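You operate a simulated robot arm through the tools that you are given. There is no shell and no other tool. Be economical: measure what you need, move in short steps, check, and stop when the job is done.

You are at the controls of a simulated robot arm. One attempt, no reset.

TASK
Turn the clamped slat end for end and gauge its filler spot.
Fine: clamp it again, no dents; leave the gauge standing on the spot.

The check looks at the end state, three seconds after you hand in, the way a careful person would. Anything else that was tipped, shoved, dropped, spilled or broken makes it a failure.

THE ROBOT
A 7-joint arm with a two-finger parallel gripper, fixed in place. Base frame: the origin is at the foot of the arm, x ahead of it, y to its left, z up. Lengths are in m, angles in rad, forces in N, time in s.
With the tool pointing down near the work surface it reaches from about 0.22 to 0.6 m from the base axis. Its first joint turns from -1.152 to 1.152 rad. Payload 2.5 kg.
The TCP is the grasp point between the finger pads, 0.023 m short of the fingertips. In the tool frame z runs along the fingers and y along their closing line. Largest opening 0.094 m; finger width 0.038, thickness 0.01; the body of the gripper, 0.054 by 0.096 m, starts 0.039 m behind the TCP.
Orientation is that of the tool frame in the base frame, as a unit quaternion [x, y, z, w]. With the fingers straight down and closing along the base's y, the tool's x points along the base's -x, its y along +y and its z along -z.

THE INTERFACE
- The arm moves only by the tool move_arm. Its arguments are lists of equal length, an entry for each row: "linear": the shift along the tool's x, y, z in units of 100 mm (1.0 is 100 mm), a list of three; "delta_rot": the turn, a rotation vector about the tool's x, y, z in units of 180 degrees (1.0 is 180 degrees), a list of three; "gripper": the finger opening in m, from 0 to 0.094. In form: {"linear": [[dx, dy, dz], ...], "delta_rot": [[wx, wy, wz], ...], "gripper": [gripper, ...]}. A call has 1 to 20 rows; each row is the pose to reach, as a shift and turn from the pose commanded when the call began, along the tool's axes at that moment. A call with a number of a shift or a turn outside -1 to 1 is refused whole. Rows are played at 5 a second. More than 0.05 m and 0.15 rad between two rows, or a gripper value outside its range, and nothing of the call is played. A pose out of reach is approached as far as the arm can. The call stops where the force on the tool passes 50 N (or 10 N more than at its start, if that is more) or the arm is blocked; 0.2 s more then pass. The fingers move at their own pace (about 0.108 m/s each) and stop on an object; they squeeze with about 27 N. The grip force told is the motor's: it shows also when the fingers shut on nothing. Time passes only in rows, and 0.2 s behind the last, so rows that repeat a pose let the fingers close. It gives the time, the measured TCP pose, the force on the tool (base axes), the opening and the grip force at its end, in the units of the frame above (readings bear some noise), and new pictures: "views" is both (left out), scene, wrist or none.
- Cameras (640 x 400 px; columns grow to the right, rows downward): "scene" is fixed at [0.1217, -0.406, 0.5503]; the picture's right is [0.83, -0.56, 0.00], its down [-0.30, -0.44, -0.84] and it looks along [0.47, 0.70, -0.54] (base axes); focal length 321 px, centre (320, 200). "wrist" rides on the gripper at [0.086, 0.016, -0.074] in the tool frame; the picture's right is [-0.18, 0.98, 0.00], its down [-0.58, -0.11, -0.81] and it looks along [-0.79, -0.15, 0.59] (tool axes); focal length 243 px, centre (320, 200). There is no depth. A picture from a camera that has moved, and an enlarged one, comes with that camera's place and axes in the base frame and with its lens.
- inspect(camera, box): a new picture of the part [left, top, right, bottom] of that camera's present view, enlarged. It takes no simulated time.
- close_job(): hands the job in; it is judged then, once.

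Work in short steps. Places have to be worked out from the pictures, the camera data and where the tool is seen: move nearer, look again, correct. Check each grasp and each placing, and mend what went wrong. You have 120 turns and 170 pictures in all, those below and enlarged ones among them. Open the gripper and draw the arm clear of the work before you hand the job in, unless the task says otherwise; then end with one line.

The tools are called after "Request:" as name(argument=value, ...) on one line, values as JSON. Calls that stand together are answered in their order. move_arm: Moves the arm, as the interface text tells. Its arguments: {"type":"object","properties":{"linear":{"type":"array"},"delta_rot":{"type":"array"},"gripper":{"type":"array"},"views":{"type":"string","enum":["both","scene","wrist","none"]}},"required":["linear","delta_rot","gripper"]} The other tools are called the same way: inspect (camera, box) takes an enlarged picture of a part of a camera's view; close_job () hands the job in.

At the start:

```text
time_s: 0.0
tool_pos: [0.4364, 0.1169, 0.2897]
tcp_rot: [0.0, 1.0, 0.0, 0.0]
wrist_force: [-0.6, -0.2, 0.2]
opening: 0.094
gripper_force: 0.1
```

scene: 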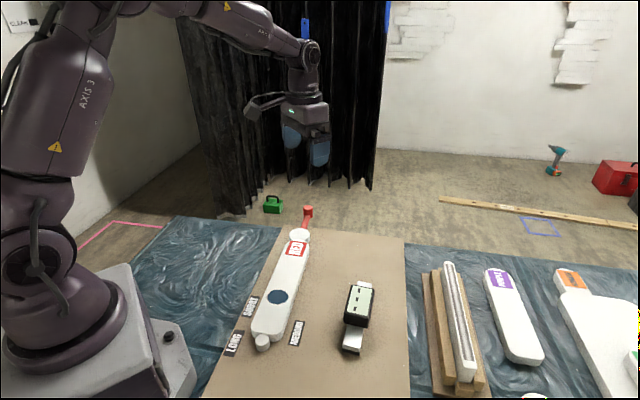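
wrist: 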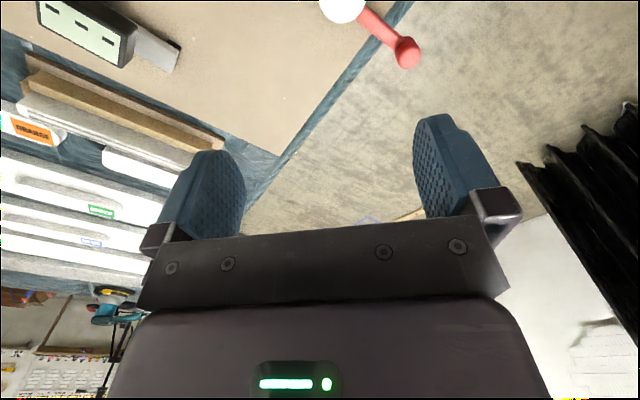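

The scene shows a slat on a board with a red-handled thing at the far end, and a gauge device beside it. I'll enlarge those regions first.

Request:
inspect(camera="scene", box=[210, 190, 410, 370])

Request:
inspect(camera="scene", box=[400, 240, 640, 400])

```text
2.22 times, centred on (310, 280) of scene
camera zoom: at [0.1217, -0.406, 0.5503], right [0.83, -0.56, 0.0], down [-0.3, -0.44, -0.84], along [0.47, 0.7, -0.54], focal length 713 px, centre (342, 22)
```

zoom: 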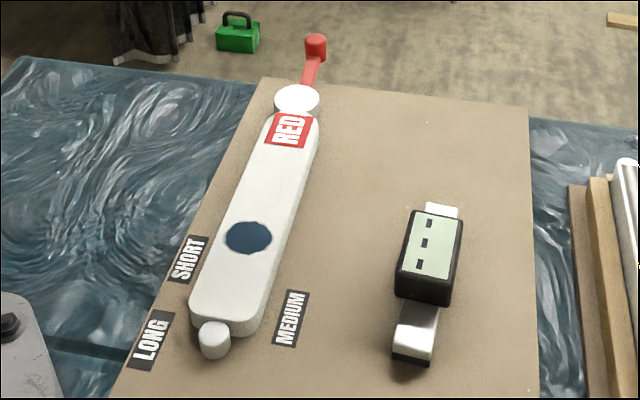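

```text
2.50 times, centred on (520, 320) of scene
camera zoom: at [0.1217, -0.406, 0.5503], right [0.83, -0.56, 0.0], down [-0.3, -0.44, -0.84], along [0.47, 0.7, -0.54], focal length 802 px, centre (-180, -100)
```

zoom: 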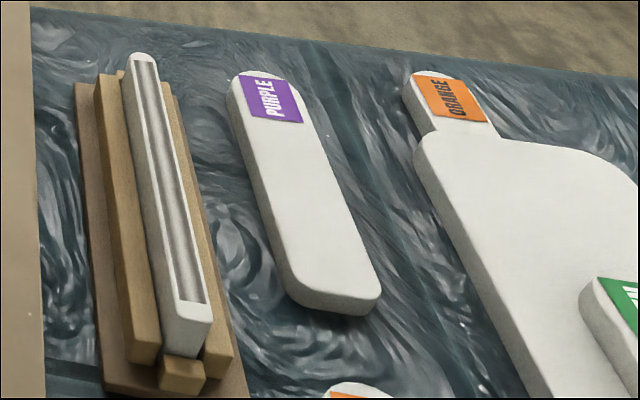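

The slat runs along about 47° from the stop post near (0.225,-0.076) to the cam clamp near (0.43,0.14), with a red lever beyond it. I'll back the tool off and yaw it along the slat to look with the wrist camera.

Request:
move_arm(linear=[[0.17, -0.1, 0.05], [0.33, -0.2, 0.1], [0.5, -0.3, 0.2], [0.67, -0.4, 0.3], [0.83, -0.5, 0.4], [1.0, -0.6, 0.5]], delta_rot=[[0, 0, -0.0435], [0, 0, -0.087], [0, 0, -0.1305], [0, 0, -0.174], [0, 0, -0.2175], [0, 0, -0.261]], gripper=[0.094, 0.094, 0.094, 0.094, 0.094, 0.094], views="both")

```text
time_s: 1.4
tool_pos: [0.3352, 0.0559, 0.239]
tcp_rot: [-0.399, 0.917, 0.0, 0.0]
wrist_force: [0.0, 1.0, 0.0]
opening: 0.0939
gripper_force: 0.1
camera wrist: at [0.2653, 0.0036, 0.3148], right [-0.6, 0.8, 0.0], down [0.47, 0.35, 0.81], along [0.65, 0.48, -0.59], focal length 243 px, centre (320, 200)
```

scene: 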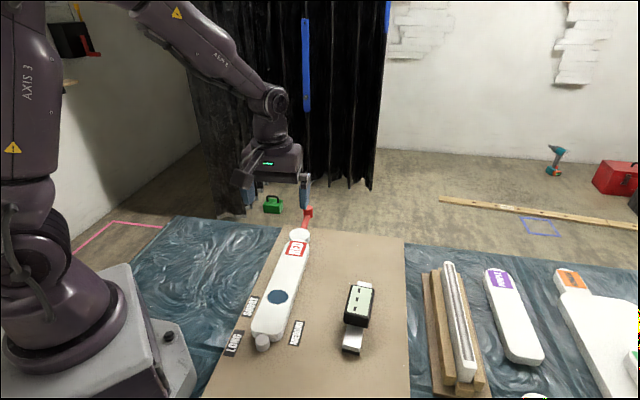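
wrist: 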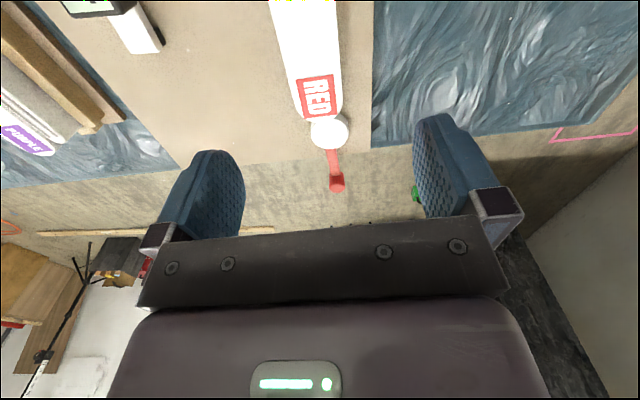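

The camera sits "upside down", so upper rows look more steeply down. I'll back along the slat by 9 cm to see the whole fixture.

Request:
move_arm(linear=[[0.3, 0, 0], [0.6, 0, 0], [0.9, 0, 0]], delta_rot=[[0, 0, 0], [0, 0, 0], [0, 0, 0]], gripper=[0.094, 0.094, 0.094], views="wrist")

Request:
inspect(camera="wrist", box=[200, 0, 440, 150])

```text
time_s: 2.2
tool_pos: [0.274, -0.0091, 0.2397]
tcp_rot: [-0.399, 0.917, 0.0, 0.0]
wrist_force: [0.2, -0.2, 0.3]
opening: 0.094
gripper_force: 0.1
camera wrist: at [0.2044, -0.0624, 0.3147], right [-0.59, 0.81, 0.0], down [0.48, 0.35, 0.81], along [0.65, 0.48, -0.59], focal length 243 px, centre (320, 200)
```

wrist: 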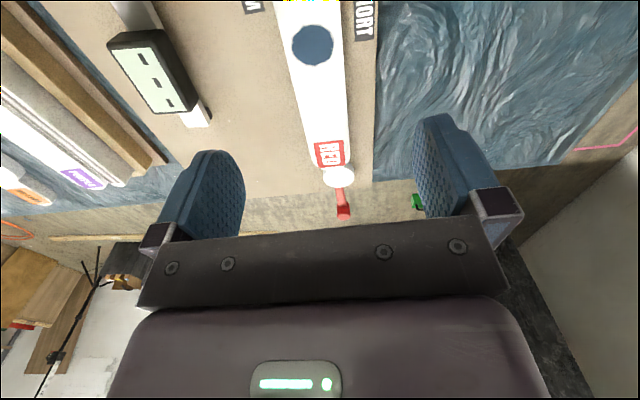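

```text
2.67 times, centred on (320, 75) of wrist
camera zoom: at [0.2044, -0.0624, 0.3147], right [-0.59, 0.81, 0.0], down [0.48, 0.35, 0.81], along [0.65, 0.48, -0.59], focal length 647 px, centre (320, 533)
```

zoom: 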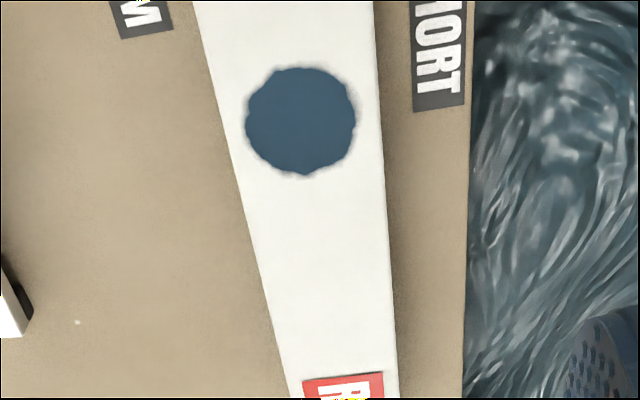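

Slat and clamp now located. Next I want a close look at the gauge (about (0.39,-0.11)), so I'll swing the camera toward it.

Request:
move_arm(linear=[[0.04, -0.02, 0.04], [0.08, -0.04, 0.08], [0.12, -0.06, 0.12], [0.16, -0.08, 0.16], [0.2, -0.1, 0.2], [0.24, -0.11, 0.24], [0.28, -0.13, 0.28], [0.32, -0.14, 0.32], [0.36, -0.16, 0.36], [0.39, -0.17, 0.4]], delta_rot=[[0, 0, 0.04], [0, 0, 0.08], [0, 0, 0.12], [0, 0, 0.16], [0, 0, 0.2], [0, 0, 0.24], [0, 0, 0.28], [0, 0, 0.32], [0, 0, 0.36], [0, 0, 0.4]], gripper=[0.094, 0.094, 0.094, 0.094, 0.094, 0.094, 0.094, 0.094, 0.094, 0.094], views="wrist")

Request:
inspect(camera="wrist", box=[200, 0, 440, 150])

```text
time_s: 4.4
tool_pos: [0.2615, -0.0479, 0.2002]
tcp_rot: [0.218, 0.976, 0.0, -0.001]
wrist_force: [-0.3, 0.4, 0.2]
opening: 0.0939
gripper_force: 0.0
camera wrist: at [0.1906, 0.0029, 0.2751], right [0.59, 0.81, 0.0], down [0.48, -0.35, 0.81], along [0.65, -0.47, -0.59], focal length 243 px, centre (320, 200)
```

wrist: 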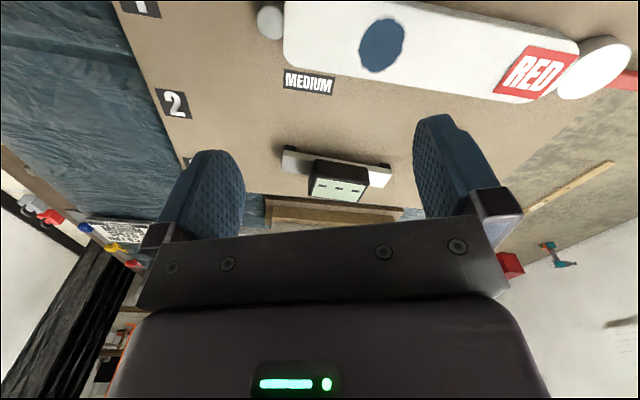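

```text
2.67 times, centred on (320, 75) of wrist
camera zoom: at [0.1906, 0.0029, 0.2751], right [0.59, 0.81, 0.0], down [0.48, -0.35, 0.81], along [0.65, -0.47, -0.59], focal length 647 px, centre (320, 533)
```

zoom: 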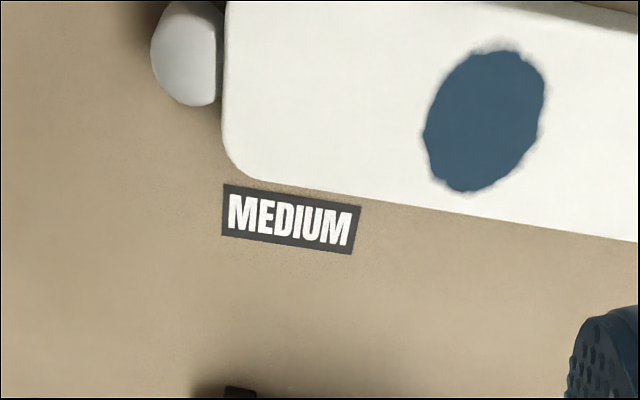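

Request:
inspect(camera="wrist", box=[240, 120, 430, 230])

Request:
inspect(camera="scene", box=[320, 260, 400, 370])

Request:
inspect(camera="wrist", box=[500, 0, 640, 110])

```text
3.37 times, centred on (335, 175) of wrist
camera zoom: at [0.1906, 0.0029, 0.2751], right [0.59, 0.81, 0.0], down [0.48, -0.35, 0.81], along [0.65, -0.47, -0.59], focal length 817 px, centre (270, 284)
```

zoom: 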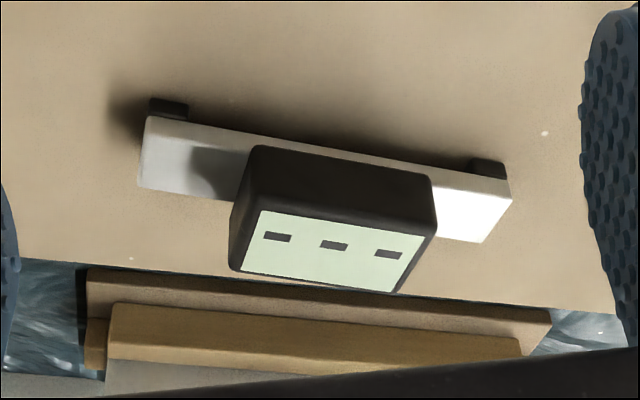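

```text
3.64 times, centred on (360, 315) of scene
camera zoom: at [0.1217, -0.406, 0.5503], right [0.83, -0.56, 0.0], down [-0.3, -0.44, -0.84], along [0.47, 0.7, -0.54], focal length 1166 px, centre (174, -218)
```

zoom: 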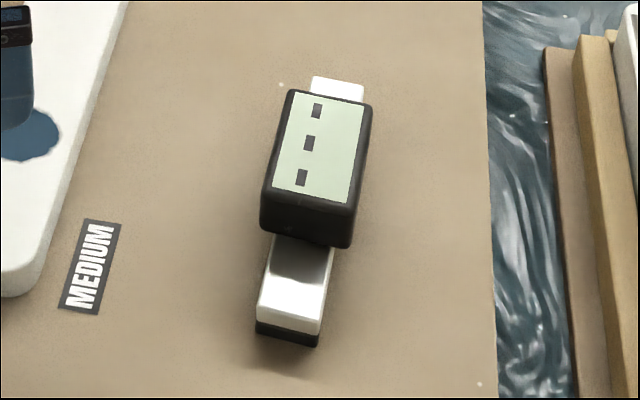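

```text
3.64 times, centred on (570, 55) of wrist
camera zoom: at [0.1906, 0.0029, 0.2751], right [0.59, 0.81, 0.0], down [0.48, -0.35, 0.81], along [0.65, -0.47, -0.59], focal length 882 px, centre (-589, 727)
```

zoom: 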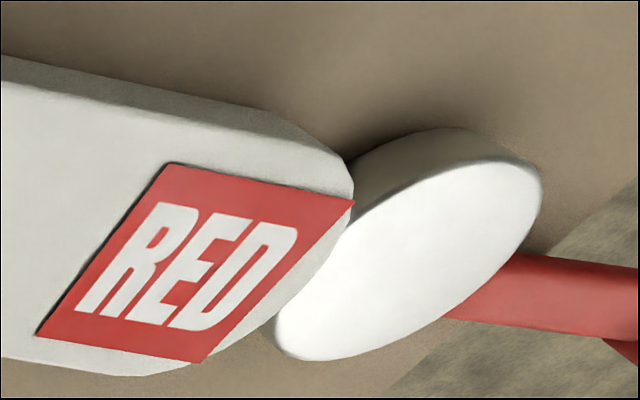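

The gauge is a standing bridge: a steel bar about 0.135 m long with two feet, at mid (0.39,-0.11), lying about 41° and roughly parallel to the slat. Now I'll look closely at the cam clamp to learn which way it releases.

Request:
move_arm(linear=[[-0.03, 0.1, 0.02], [-0.06, 0.2, 0.04], [-0.09, 0.3, 0.06], [-0.12, 0.4, 0.08], [-0.15, 0.5, 0.1], [-0.18, 0.6, 0.12], [-0.21, 0.7, 0.14], [-0.24, 0.8, 0.16], [-0.27, 0.9, 0.18], [-0.3, 1.0, 0.2]], delta_rot=[[0, 0, -0.04], [0, 0, -0.08], [0, 0, -0.12], [0, 0, -0.16], [0, 0, -0.2], [0, 0, -0.24], [0, 0, -0.28], [0, 0, -0.32], [0, 0, -0.36], [0, 0, -0.4]], gripper=[0.094, 0.094, 0.094, 0.094, 0.094, 0.094, 0.094, 0.094, 0.094, 0.094], views="none")

Request:
move_arm(linear=[[-0.35, 0, 0.1], [-0.7, 0, 0.2], [-1.0, 0, 0.3]], delta_rot=[[0, 0, 0], [0, 0, 0], [0, 0, 0]], gripper=[0.094, 0.094, 0.094], views="wrist")

Request:
inspect(camera="wrist", box=[240, 60, 400, 190])

```text
time_s: 6.6
tool_pos: [0.3299, 0.03, 0.1797]
tcp_rot: [-0.4, 0.917, -0.001, 0.0]
wrist_force: [0.2, -0.3, 0.3]
opening: 0.0938
gripper_force: 0.0
```

```text
time_s: 7.4
tool_pos: [0.4006, 0.1029, 0.1502]
tcp_rot: [-0.398, 0.917, -0.001, 0.0]
wrist_force: [0.6, 0.1, -1.0]
opening: 0.094
gripper_force: 0.1
camera wrist: at [0.3302, 0.0499, 0.2251], right [-0.59, 0.81, 0.0], down [0.48, 0.35, 0.81], along [0.65, 0.48, -0.59], focal length 243 px, centre (320, 200)
```

wrist: 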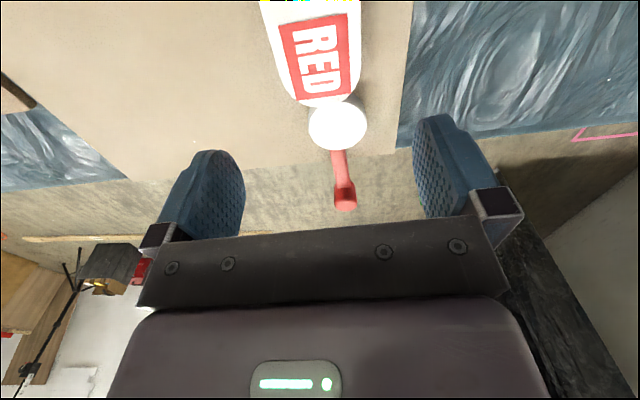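

```text
3.08 times, centred on (320, 125) of wrist
camera zoom: at [0.3302, 0.0499, 0.2251], right [-0.59, 0.81, 0.0], down [0.48, 0.35, 0.81], along [0.65, 0.48, -0.59], focal length 746 px, centre (320, 431)
```

zoom: 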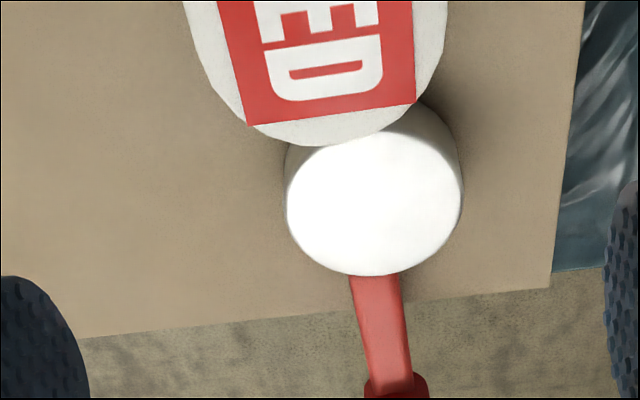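

The disc seems to sit a few mm left of the slat/lever line. I'll advance so the cam is seen nearly straight down, to determine its eccentricity before touching it.

Request:
move_arm(linear=[[-0.3, 0, 0], [-0.6, 0, 0]], delta_rot=[[0, 0, 0], [0, 0, 0]], gripper=[0.094, 0.094], views="wrist")

Request:
inspect(camera="wrist", box=[240, 0, 400, 100])

```text
time_s: 8.0
tool_pos: [0.4402, 0.146, 0.1475]
tcp_rot: [-0.398, 0.917, 0.0, 0.0]
wrist_force: [-0.1, 1.1, 0.5]
opening: 0.0943
gripper_force: 0.0
camera wrist: at [0.3697, 0.0934, 0.2228], right [-0.59, 0.81, 0.0], down [0.48, 0.35, 0.81], along [0.65, 0.48, -0.59], focal length 243 px, centre (320, 200)
```

wrist: 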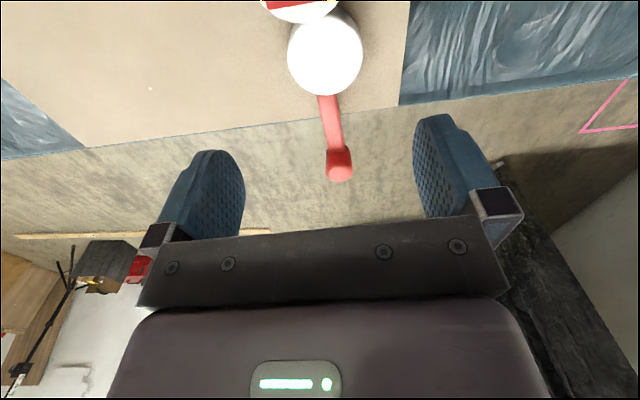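

```text
4.00 times, centred on (320, 50) of wrist
camera zoom: at [0.3697, 0.0934, 0.2228], right [-0.59, 0.81, 0.0], down [0.48, 0.35, 0.81], along [0.65, 0.48, -0.59], focal length 970 px, centre (320, 800)
```

zoom: 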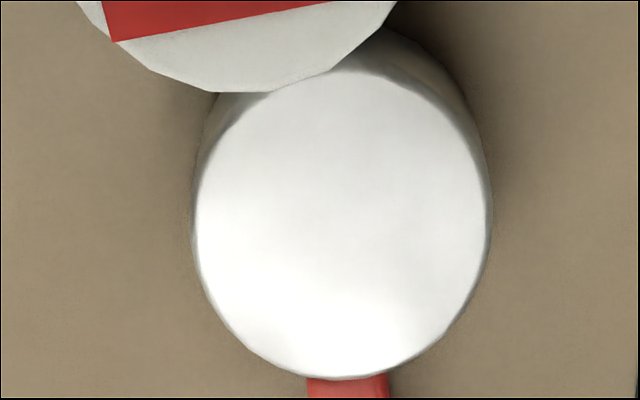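

Now enlarge the lever knob to place it precisely.

Request:
inspect(camera="wrist", box=[280, 80, 400, 200])

Request:
inspect(camera="scene", box=[270, 190, 350, 260])

```text
3.33 times, centred on (340, 140) of wrist
camera zoom: at [0.3697, 0.0934, 0.2228], right [-0.59, 0.81, 0.0], down [0.48, 0.35, 0.81], along [0.65, 0.48, -0.59], focal length 809 px, centre (253, 400)
```

zoom: 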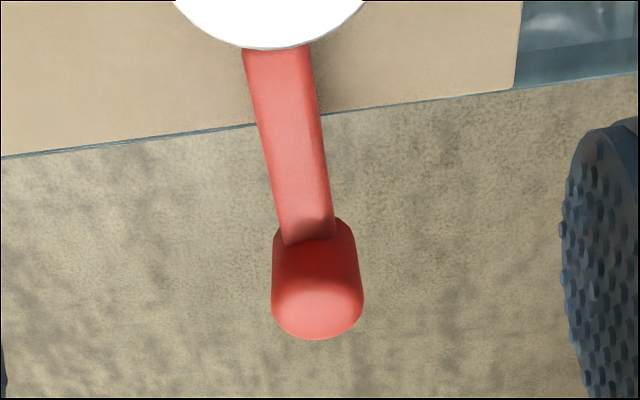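

```text
5.71 times, centred on (310, 225) of scene
camera zoom: at [0.1216, -0.406, 0.5503], right [0.83, -0.56, 0.0], down [-0.3, -0.44, -0.84], along [0.47, 0.7, -0.54], focal length 1832 px, centre (377, 57)
```

zoom: 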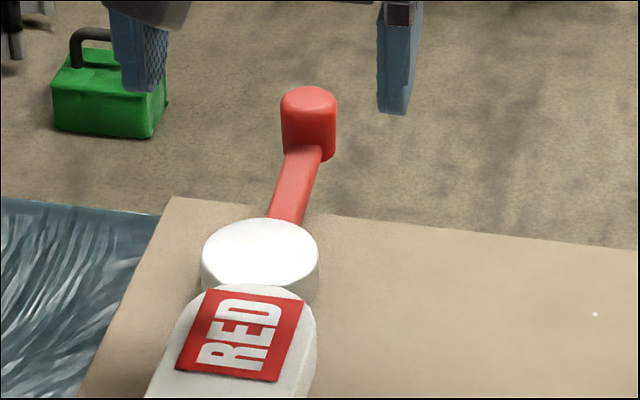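

Knob is at about (0.491, 0.2045), top z≈0.07; disc centre (0.425,0.138), offset to the left of the lever line, so a clockwise swing (knob toward +x,−y) should release it. I'll straddle the knob with the fingers, checking force.

Request:
move_arm(linear=[[-0.4, 0.015, 0], [-0.774, 0.029, 0], [-0.774, 0.029, 0.3], [-0.774, 0.029, 0.6], [-0.774, 0.029, 0.78]], delta_rot=[[0, 0, 0], [0, 0, 0], [0, 0, 0], [0, 0, 0], [0, 0, 0]], gripper=[0.07, 0.06, 0.06, 0.06, 0.06], views="both")

Request:
inspect(camera="scene", box=[250, 160, 370, 260])

```text
time_s: 9.2
tool_pos: [0.4902, 0.2047, 0.0695]
tcp_rot: [-0.399, 0.917, 0.0, 0.0]
wrist_force: [-0.2, 0.8, 0.0]
opening: 0.0601
gripper_force: 0.2
camera wrist: at [0.4203, 0.1521, 0.1453], right [-0.59, 0.81, 0.0], down [0.48, 0.35, 0.81], along [0.65, 0.48, -0.59], focal length 243 px, centre (320, 200)
```

scene: 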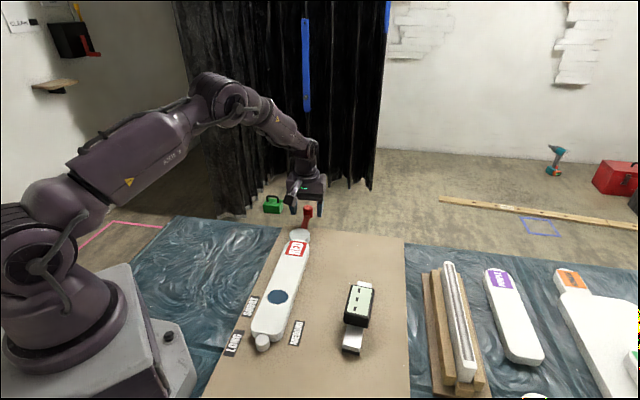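
wrist: 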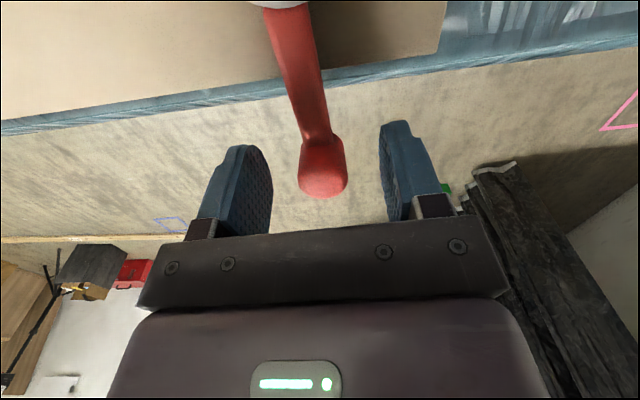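

```text
4.00 times, centred on (310, 210) of scene
camera zoom: at [0.1217, -0.406, 0.5503], right [0.83, -0.56, 0.0], down [-0.3, -0.44, -0.84], along [0.47, 0.7, -0.54], focal length 1283 px, centre (360, 160)
```

zoom: 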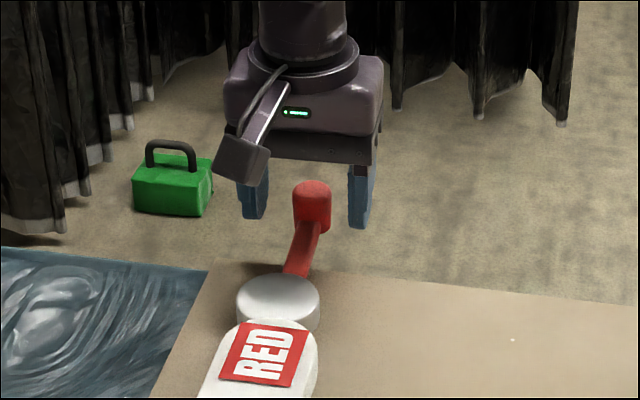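

The knob is centred between the fingers. I'll narrow the gap and nudge 6 mm clockwise (tool −y) while reading the force.

Request:
move_arm(linear=[[-0.04, 0, 0], [-0.04, 0, 0], [-0.04, -0.03, 0], [-0.04, -0.06, 0]], delta_rot=[[0, 0, 0], [0, 0, 0], [0, 0, 0], [0, 0, 0]], gripper=[0.034, 0.034, 0.034, 0.034], views="wrist")

```text
time_s: 10.2
tool_pos: [0.4969, 0.2036, 0.071]
tcp_rot: [-0.399, 0.917, -0.001, 0.0]
wrist_force: [-0.3, 0.9, 0.9]
opening: 0.0347
gripper_force: 0.6
camera wrist: at [0.4271, 0.1514, 0.1459], right [-0.59, 0.81, 0.0], down [0.48, 0.35, 0.81], along [0.65, 0.48, -0.59], focal length 243 px, centre (320, 200)
```

wrist: 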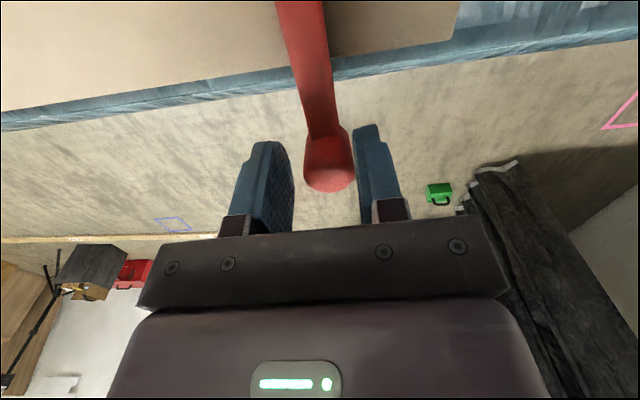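

The right pad is just about at the knob. Nudge another 6 mm.

Request:
move_arm(linear=[[0, -0.02, 0], [0, -0.04, 0], [0, -0.06, 0]], delta_rot=[[0, 0, 0], [0, 0, 0], [0, 0, 0]], gripper=[0.034, 0.034, 0.034], views="wrist")

```text
time_s: 11.0
tool_pos: [0.5018, 0.1978, 0.072]
tcp_rot: [-0.399, 0.917, 0.0, 0.0]
wrist_force: [0.2, 0.4, -0.1]
opening: 0.0342
gripper_force: 0.2
camera wrist: at [0.4318, 0.1465, 0.1469], right [-0.59, 0.81, 0.0], down [0.48, 0.35, 0.81], along [0.65, 0.48, -0.59], focal length 243 px, centre (320, 200)
```

wrist: 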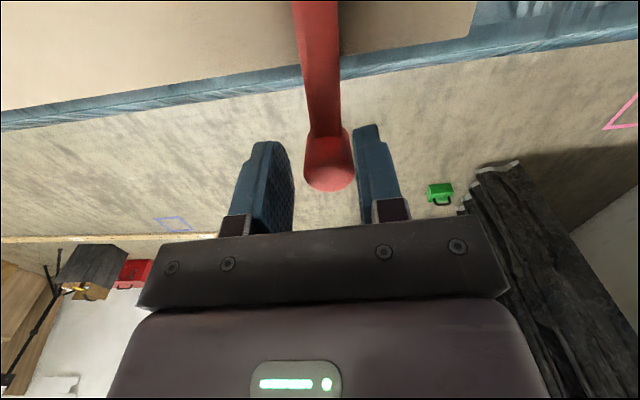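

The lever moved freely with the finger (≈0 N), so clockwise is loosening. Continue the arc about the pivot by 40°, turning the tool with it.

Request:
move_arm(linear=[[0.031, -0.135, 0.01], [0.081, -0.264, 0.02], [0.148, -0.385, 0.02], [0.231, -0.496, 0.02], [0.328, -0.593, 0.02]], delta_rot=[[0, 0, 0.0444], [0, 0, 0.0889], [0, 0, 0.1333], [0, 0, 0.1778], [0, 0, 0.2222]], gripper=[0.034, 0.034, 0.034, 0.034, 0.034], views="both")

Request:
inspect(camera="scene", box=[250, 180, 370, 260])

```text
time_s: 12.2
tool_pos: [0.5222, 0.1341, 0.0703]
tcp_rot: [-0.06, 0.998, 0.0, 0.0]
wrist_force: [-0.2, -0.2, 0.8]
opening: 0.0344
gripper_force: 0.0
camera wrist: at [0.4353, 0.1396, 0.1457], right [0.07, 1.0, 0.0], down [0.59, -0.04, 0.81], along [0.8, -0.05, -0.59], focal length 243 px, centre (320, 200)
```

scene: 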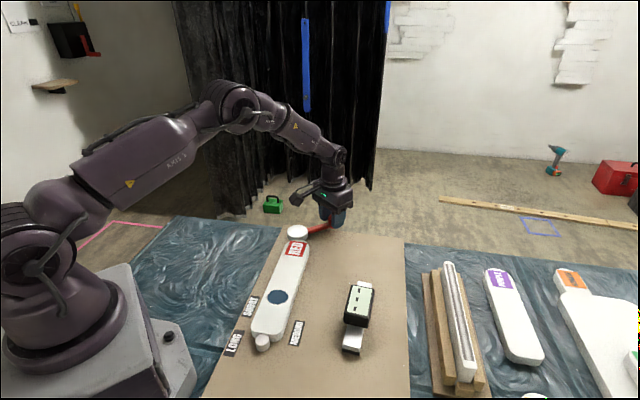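
wrist: 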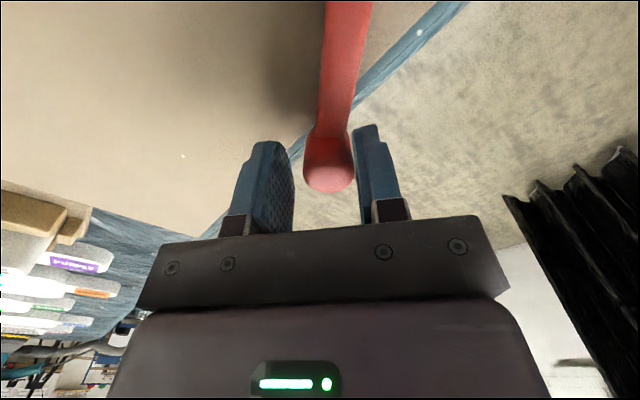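

```text
5.00 times, centred on (310, 220) of scene
camera zoom: at [0.1217, -0.406, 0.5503], right [0.83, -0.56, 0.0], down [-0.3, -0.44, -0.84], along [0.47, 0.7, -0.54], focal length 1603 px, centre (370, 100)
```

zoom: 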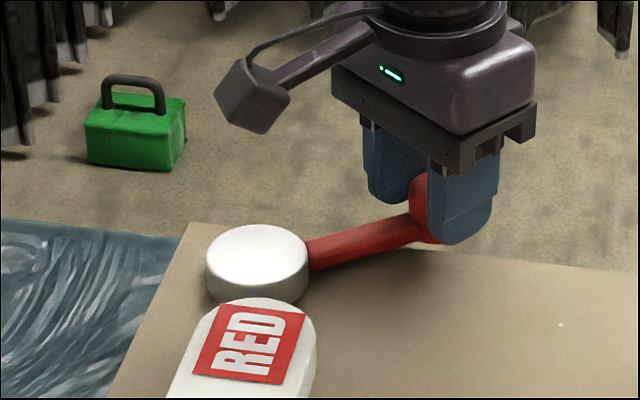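

The disc has clearly backed off (≈9 mm gap). One more 40° arc gives comfortable room.

Request:
move_arm(linear=[[0.031, -0.135, 0.0], [0.081, -0.264, 0.0], [0.148, -0.385, 0.0], [0.231, -0.496, 0.0], [0.328, -0.593, 0.0]], delta_rot=[[0, 0, 0.0444], [0, 0, 0.0889], [0, 0, 0.1333], [0, 0, 0.1778], [0, 0, 0.2222]], gripper=[0.034, 0.034, 0.034, 0.034, 0.034], views="both")

Request:
inspect(camera="scene", box=[250, 180, 370, 260])

```text
time_s: 13.4
tool_pos: [0.4998, 0.0806, 0.0713]
tcp_rot: [0.282, 0.959, 0.006, 0.003]
wrist_force: [19.8, 29.8, -7.2]
opening: 0.0498
gripper_force: 17.7
camera wrist: at [0.4351, 0.1389, 0.1467], right [0.69, 0.73, 0.01], down [0.42, -0.41, 0.81], along [0.59, -0.55, -0.59], focal length 243 px, centre (320, 200)
```

scene: 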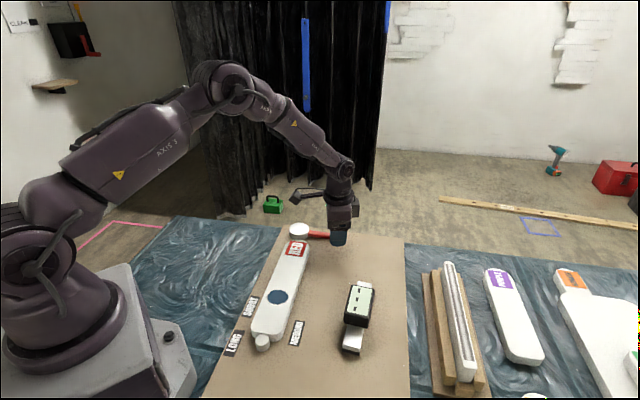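
wrist: 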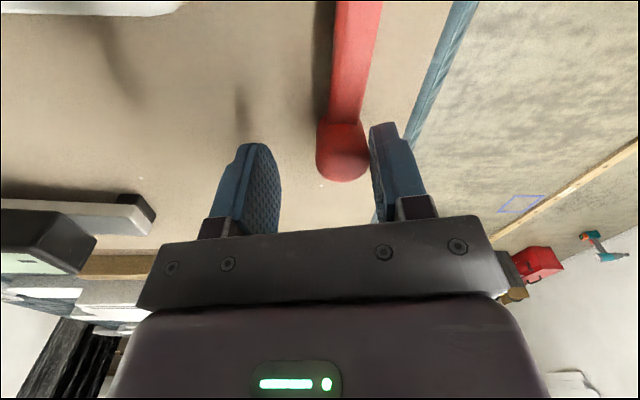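

```text
5.00 times, centred on (310, 220) of scene
camera zoom: at [0.1218, -0.406, 0.5503], right [0.83, -0.56, 0.0], down [-0.3, -0.44, -0.84], along [0.47, 0.7, -0.54], focal length 1603 px, centre (370, 100)
```

zoom: 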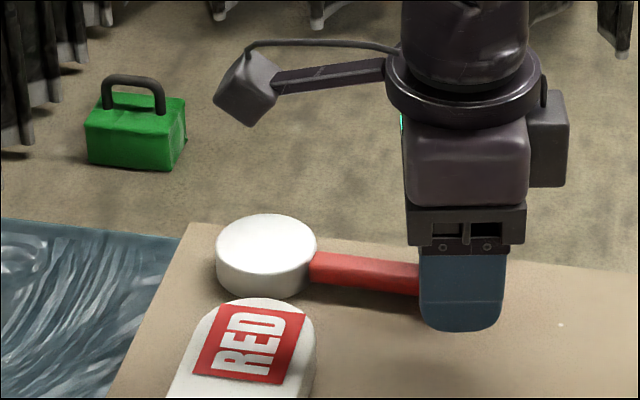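

The lever reached its end stop; the clamp is open with a wide gap. I'll ease back to unload, open up and lift.

Request:
move_arm(linear=[[0, 0.1, 0], [0, 0.13, 0], [0, 0.13, 0], [0, 0.13, -0.3], [0, 0.13, -0.65], [0, 0.13, -1.0]], delta_rot=[[0, 0, 0], [0, 0, 0], [0, 0, 0], [0, 0, 0], [0, 0, 0], [0, 0, 0]], gripper=[0.05, 0.06, 0.06, 0.06, 0.06, 0.06], views="both")

Request:
inspect(camera="scene", box=[230, 200, 370, 360])

```text
time_s: 14.8
tool_pos: [0.5066, 0.0821, 0.1691]
tcp_rot: [0.285, 0.959, 0.0, 0.0]
wrist_force: [0.2, -0.1, -0.1]
opening: 0.0598
gripper_force: 0.0
camera wrist: at [0.4431, 0.1424, 0.2444], right [0.69, 0.72, 0.0], down [0.43, -0.41, 0.81], along [0.58, -0.56, -0.59], focal length 243 px, centre (320, 200)
```

scene: 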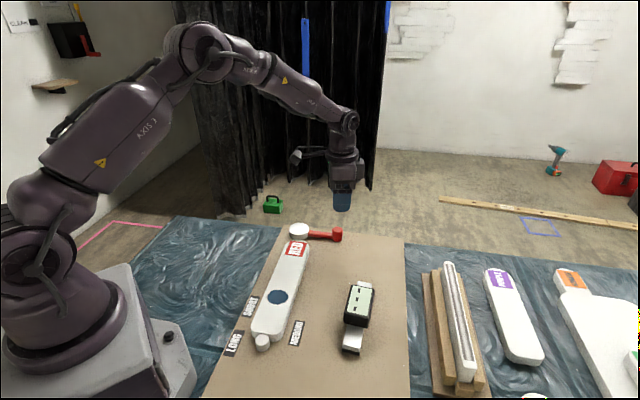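
wrist: 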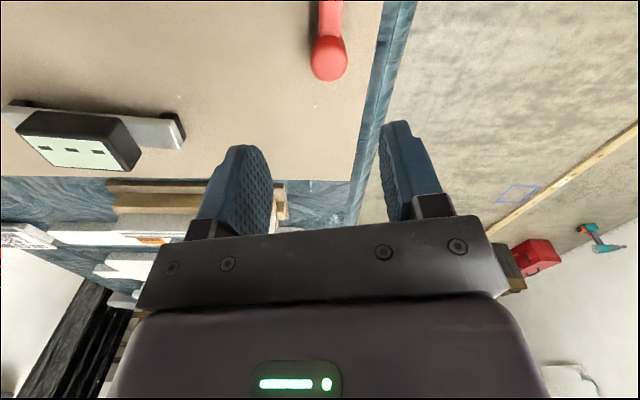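

```text
2.50 times, centred on (300, 280) of scene
camera zoom: at [0.1217, -0.406, 0.5503], right [0.83, -0.56, 0.0], down [-0.3, -0.44, -0.84], along [0.47, 0.7, -0.54], focal length 802 px, centre (370, 0)
```

zoom: 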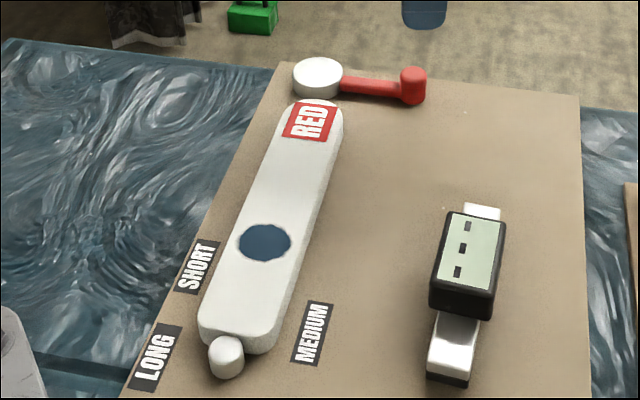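

The clamp is open; triangulation gives board z≈0.030, slat top ≈0.055, slat axis ≈43.5°, slat centre ≈(0.325,0.029). I'll move above the slat centre and align.

Request:
move_arm(linear=[[0.06, -0.07, 0], [0.12, -0.14, 0], [0.18, -0.21, 0], [0.24, -0.28, 0], [0.31, -0.36, 0], [0.37, -0.43, 0], [0.43, -0.5, 0], [0.49, -0.57, 0], [0.55, -0.65, 0], [0.617, -0.718, 0]], delta_rot=[[0, 0, -0.0426], [0, 0, -0.0851], [0, 0, -0.1277], [0, 0, -0.1702], [0, 0, -0.2128], [0, 0, -0.2553], [0, 0, -0.2979], [0, 0, -0.3404], [0, 0, -0.383], [0, 0, -0.4256]], gripper=[0.09, 0.09, 0.09, 0.09, 0.09, 0.09, 0.09, 0.09, 0.09, 0.09], views="wrist")

Request:
inspect(camera="wrist", box=[220, 0, 420, 130])

```text
time_s: 17.0
tool_pos: [0.4139, 0.0568, 0.1696]
tcp_rot: [-0.372, 0.928, -0.001, 0.0]
wrist_force: [-0.7, -1.2, -0.1]
opening: 0.0901
gripper_force: 0.0
camera wrist: at [0.3412, 0.0081, 0.2449], right [-0.55, 0.84, 0.0], down [0.49, 0.32, 0.81], along [0.68, 0.44, -0.59], focal length 243 px, centre (320, 200)
```

wrist: 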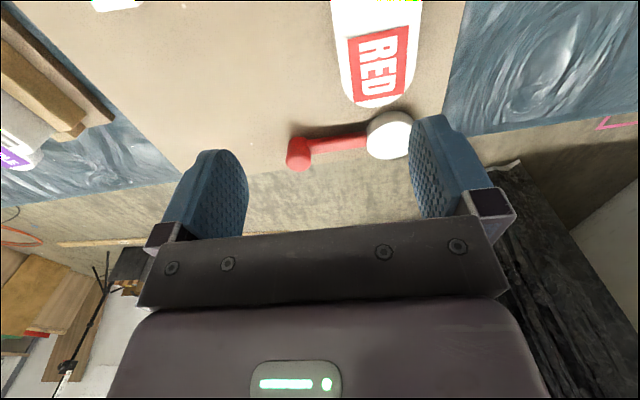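

```text
3.08 times, centred on (320, 65) of wrist
camera zoom: at [0.3412, 0.0081, 0.2449], right [-0.55, 0.84, 0.0], down [0.49, 0.32, 0.81], along [0.68, 0.44, -0.59], focal length 746 px, centre (320, 615)
```

zoom: 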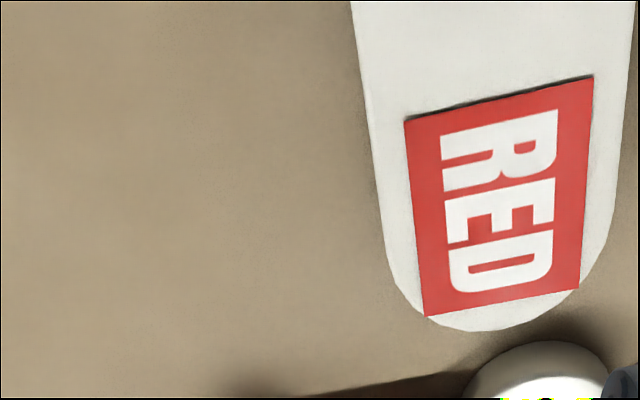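

Refined: slat axis 44.2°, tip at (0.415,0.117), width 0.056, centre ≈(0.323,0.027). I move over the centre and partly down.

Request:
move_arm(linear=[[0.3, 0.14, 0], [0.6, 0.28, 0], [0.865, 0.412, 0], [0.865, 0.412, 0.3], [0.865, 0.412, 0.6]], delta_rot=[[0, 0, 0], [0, 0, 0], [0, 0, -0.0028], [0, 0, -0.0028], [0, 0, -0.0028]], gripper=[0.094, 0.094, 0.094, 0.094, 0.094], views="both")

Request:
inspect(camera="scene", box=[210, 200, 370, 360])

```text
time_s: 18.2
tool_pos: [0.3249, 0.0252, 0.1108]
tcp_rot: [-0.375, 0.927, 0.0, -0.001]
wrist_force: [-0.2, -0.4, -1.1]
opening: 0.094
gripper_force: 0.1
camera wrist: at [0.252, -0.0233, 0.1857], right [-0.55, 0.83, 0.0], down [0.49, 0.33, 0.81], along [0.67, 0.44, -0.59], focal length 243 px, centre (320, 200)
```

scene: 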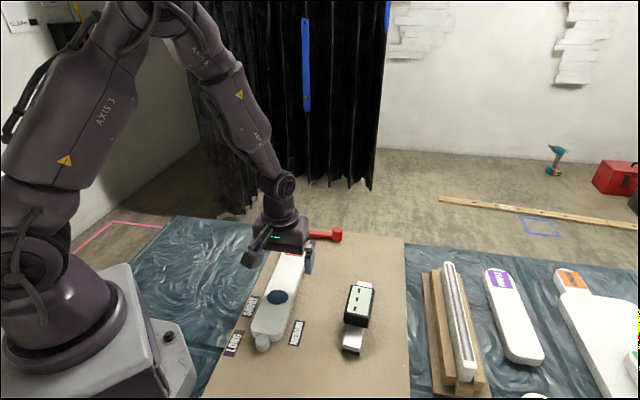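
wrist: 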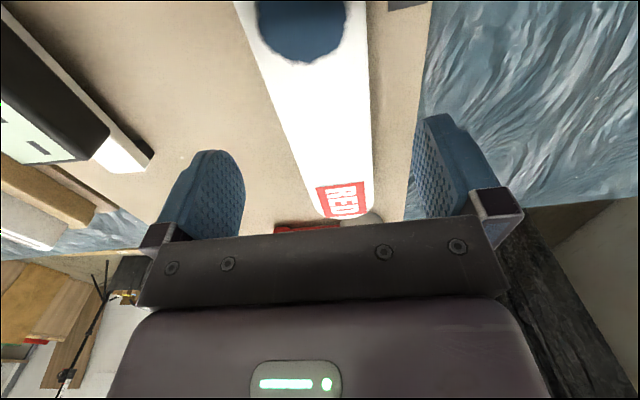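

```text
2.50 times, centred on (290, 280) of scene
camera zoom: at [0.1216, -0.406, 0.5503], right [0.83, -0.56, 0.0], down [-0.3, -0.44, -0.84], along [0.47, 0.7, -0.54], focal length 802 px, centre (395, 0)
```

zoom: 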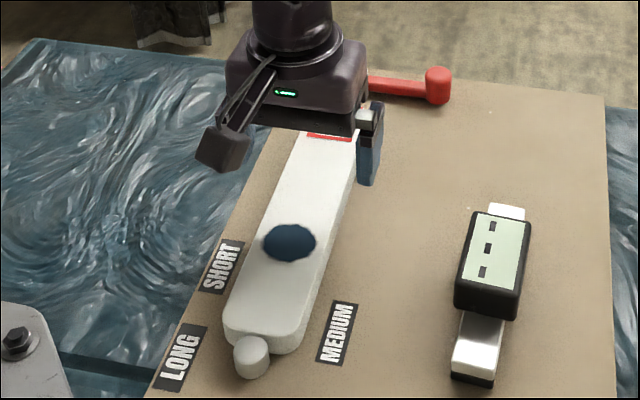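

Slat centre is ~3.5 mm left of the TCP; correct that, descend to z≈0.057 and close.

Request:
move_arm(linear=[[0, 0.035, 0.1], [0, 0.035, 0.3], [0, 0.035, 0.45], [0, 0.035, 0.535]], delta_rot=[[0, 0, 0], [0, 0, 0], [0, 0, 0], [0, 0, 0]], gripper=[0.094, 0.094, 0.094, 0.094], views="scene")

Request:
inspect(camera="wrist", box=[120, 0, 540, 260])

```text
time_s: 19.2
tool_pos: [0.3209, 0.0291, 0.0566]
tcp_rot: [-0.376, 0.927, 0.0, 0.0]
wrist_force: [-0.3, 0.1, 0.4]
opening: 0.094
gripper_force: 0.0
```

scene: 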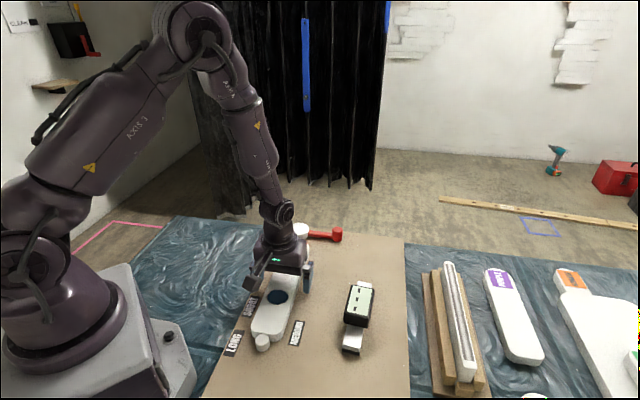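

```text
1.52 times, centred on (330, 130) of wrist
camera zoom: at [0.2487, -0.0201, 0.1312], right [-0.55, 0.83, 0.0], down [0.49, 0.33, 0.81], along [0.67, 0.45, -0.59], focal length 370 px, centre (305, 307)
```

zoom: 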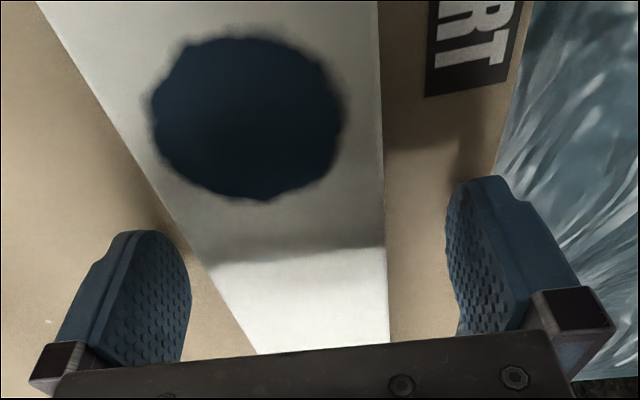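

Fingers straddle the slat symmetrically without touching. Close on it.

Request:
move_arm(linear=[[0, 0, 0], [0, 0, 0], [0, 0, 0], [0, 0, 0]], delta_rot=[[0, 0, 0], [0, 0, 0], [0, 0, 0], [0, 0, 0]], gripper=[0.075, 0.065, 0.05, 0.05], views="none")

Request:
inspect(camera="wrist", box=[120, 0, 540, 260])

```text
time_s: 20.2
tool_pos: [0.3215, 0.0288, 0.0553]
tcp_rot: [-0.375, 0.927, 0.0, 0.0]
wrist_force: [0.3, 0.2, -0.3]
opening: 0.0578
gripper_force: 26.7
```

```text
1.52 times, centred on (330, 130) of wrist
camera zoom: at [0.2485, -0.0201, 0.1314], right [-0.55, 0.83, 0.0], down [0.49, 0.33, 0.81], along [0.67, 0.44, -0.59], focal length 370 px, centre (305, 307)
```

zoom: 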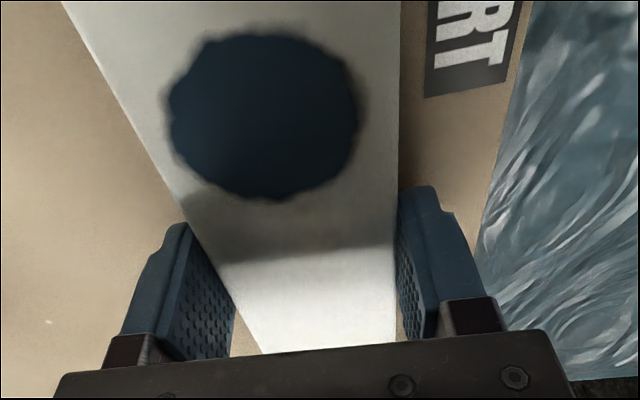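

Grip holds at 0.058 m, 27 N. Lift, easing 3 mm off the post.

Request:
move_arm(linear=[[0, 0, -0.03], [-0.03, 0, -0.1], [-0.03, 0, -0.3], [-0.03, 0, -0.6], [-0.03, 0, -0.9]], delta_rot=[[0, 0, 0], [0, 0, 0], [0, 0, 0], [0, 0, 0], [0, 0, 0]], gripper=[0.05, 0.05, 0.05, 0.05, 0.05], views="both")

```text
time_s: 21.4
tool_pos: [0.3233, 0.031, 0.147]
tcp_rot: [-0.375, 0.927, 0.0, 0.0]
wrist_force: [-0.4, -0.1, -1.5]
opening: 0.0575
gripper_force: 27.0
camera wrist: at [0.2507, -0.0171, 0.2218], right [-0.55, 0.83, 0.0], down [0.49, 0.33, 0.81], along [0.67, 0.44, -0.59], focal length 243 px, centre (320, 200)
```

scene: 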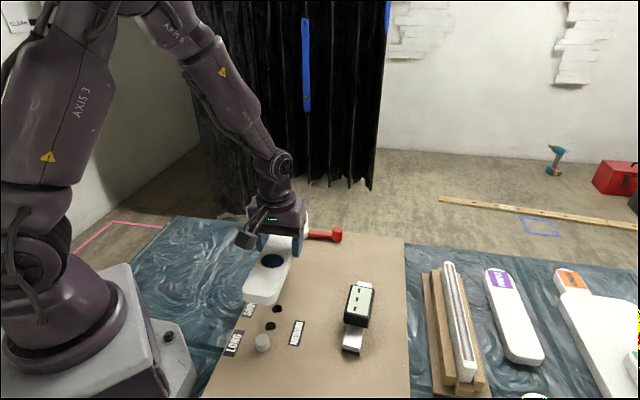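
wrist: 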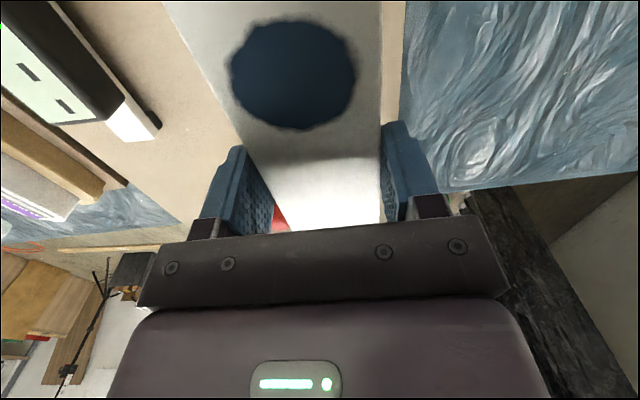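

Lifted cleanly. The board has peg holes underneath (the peg stays in LONG). Quick close look before turning.

Request:
inspect(camera="scene", box=[210, 210, 370, 370])

```text
2.50 times, centred on (290, 290) of scene
camera zoom: at [0.1217, -0.406, 0.5503], right [0.83, -0.56, 0.0], down [-0.3, -0.44, -0.84], along [0.47, 0.7, -0.54], focal length 802 px, centre (395, -25)
```

zoom: 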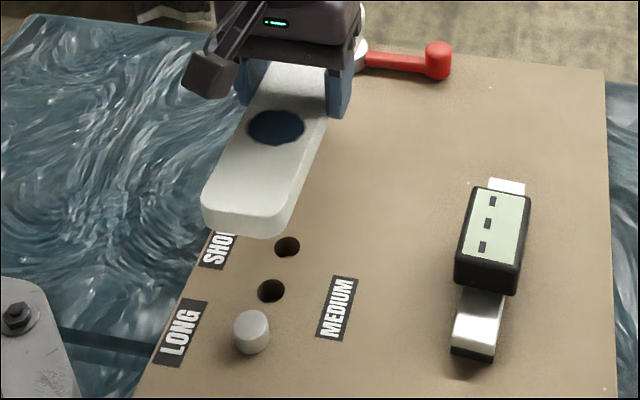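

Fixture axis through holes, peg and pivot comes out at 45° (y ≈ x − 0.2945). Raise a bit, move slightly outward, and turn the first 90° clockwise.

Request:
move_arm(linear=[[-0.08, -0.08, -0.25], [-0.16, -0.16, -0.5], [-0.24, -0.24, -0.5], [-0.323, -0.313, -0.5], [-0.323, -0.313, -0.5], [-0.323, -0.313, -0.5], [-0.323, -0.313, -0.5], [-0.323, -0.313, -0.5], [-0.323, -0.313, -0.5], [-0.323, -0.313, -0.5], [-0.323, -0.313, -0.5], [-0.323, -0.313, -0.5], [-0.323, -0.313, -0.5], [-0.323, -0.313, -0.5]], delta_rot=[[0, 0, 0], [0, 0, 0.02], [0, 0, 0.06], [0, 0, 0.1], [0, 0, 0.14], [0, 0, 0.18], [0, 0, 0.22], [0, 0, 0.26], [0, 0, 0.3], [0, 0, 0.34], [0, 0, 0.38], [0, 0, 0.42], [0, 0, 0.46], [0, 0, 0.5]], gripper=[0.05, 0.05, 0.05, 0.05, 0.05, 0.05, 0.05, 0.05, 0.05, 0.05, 0.05, 0.05, 0.05, 0.05], views="scene")

```text
time_s: 24.4
tool_pos: [0.3682, 0.0317, 0.1971]
tcp_rot: [0.391, 0.92, 0.001, 0.0]
wrist_force: [0.0, 0.0, -2.2]
opening: 0.0576
gripper_force: 27.3
```

scene: 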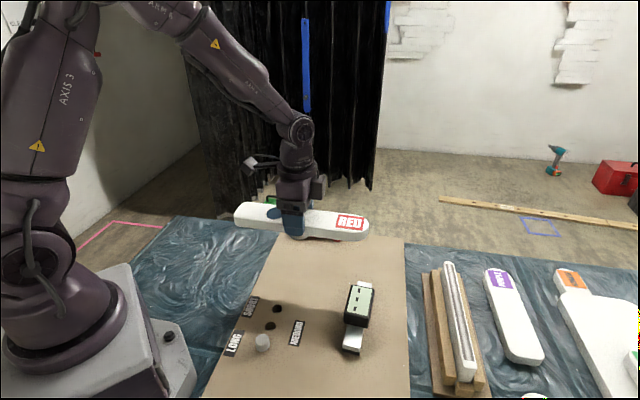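

Holding well. Turn the remaining 89°.

Request:
move_arm(linear=[[0, 0, 0], [0, 0, 0], [0, 0, 0], [0, 0, 0], [0, 0, 0], [0, 0, 0], [0, 0, 0], [0, 0, 0], [0, 0, 0], [0, 0, 0], [0, 0, 0], [0, 0, 0]], delta_rot=[[0, 0, 0.0412], [0, 0, 0.0824], [0, 0, 0.1236], [0, 0, 0.1648], [0, 0, 0.206], [0, 0, 0.2472], [0, 0, 0.2884], [0, 0, 0.3296], [0, 0, 0.3708], [0, 0, 0.412], [0, 0, 0.4532], [0, 0, 0.4944]], gripper=[0.05, 0.05, 0.05, 0.05, 0.05, 0.05, 0.05, 0.05, 0.05, 0.05, 0.05, 0.05], views="both")

```text
time_s: 27.0
tool_pos: [0.3677, 0.0316, 0.197]
tcp_rot: [0.924, 0.382, 0.0, 0.0]
wrist_force: [0.0, -0.6, -1.7]
opening: 0.0576
gripper_force: 26.7
camera wrist: at [0.4408, 0.0803, 0.2716], right [0.56, -0.83, 0.0], down [-0.49, -0.33, 0.81], along [-0.67, -0.45, -0.59], focal length 243 px, centre (320, 200)
```

scene: 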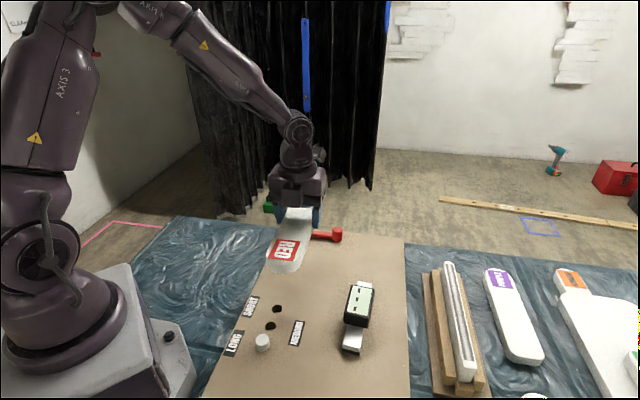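
wrist: 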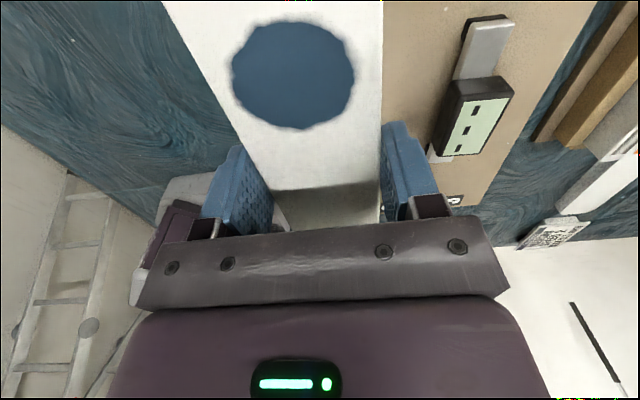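

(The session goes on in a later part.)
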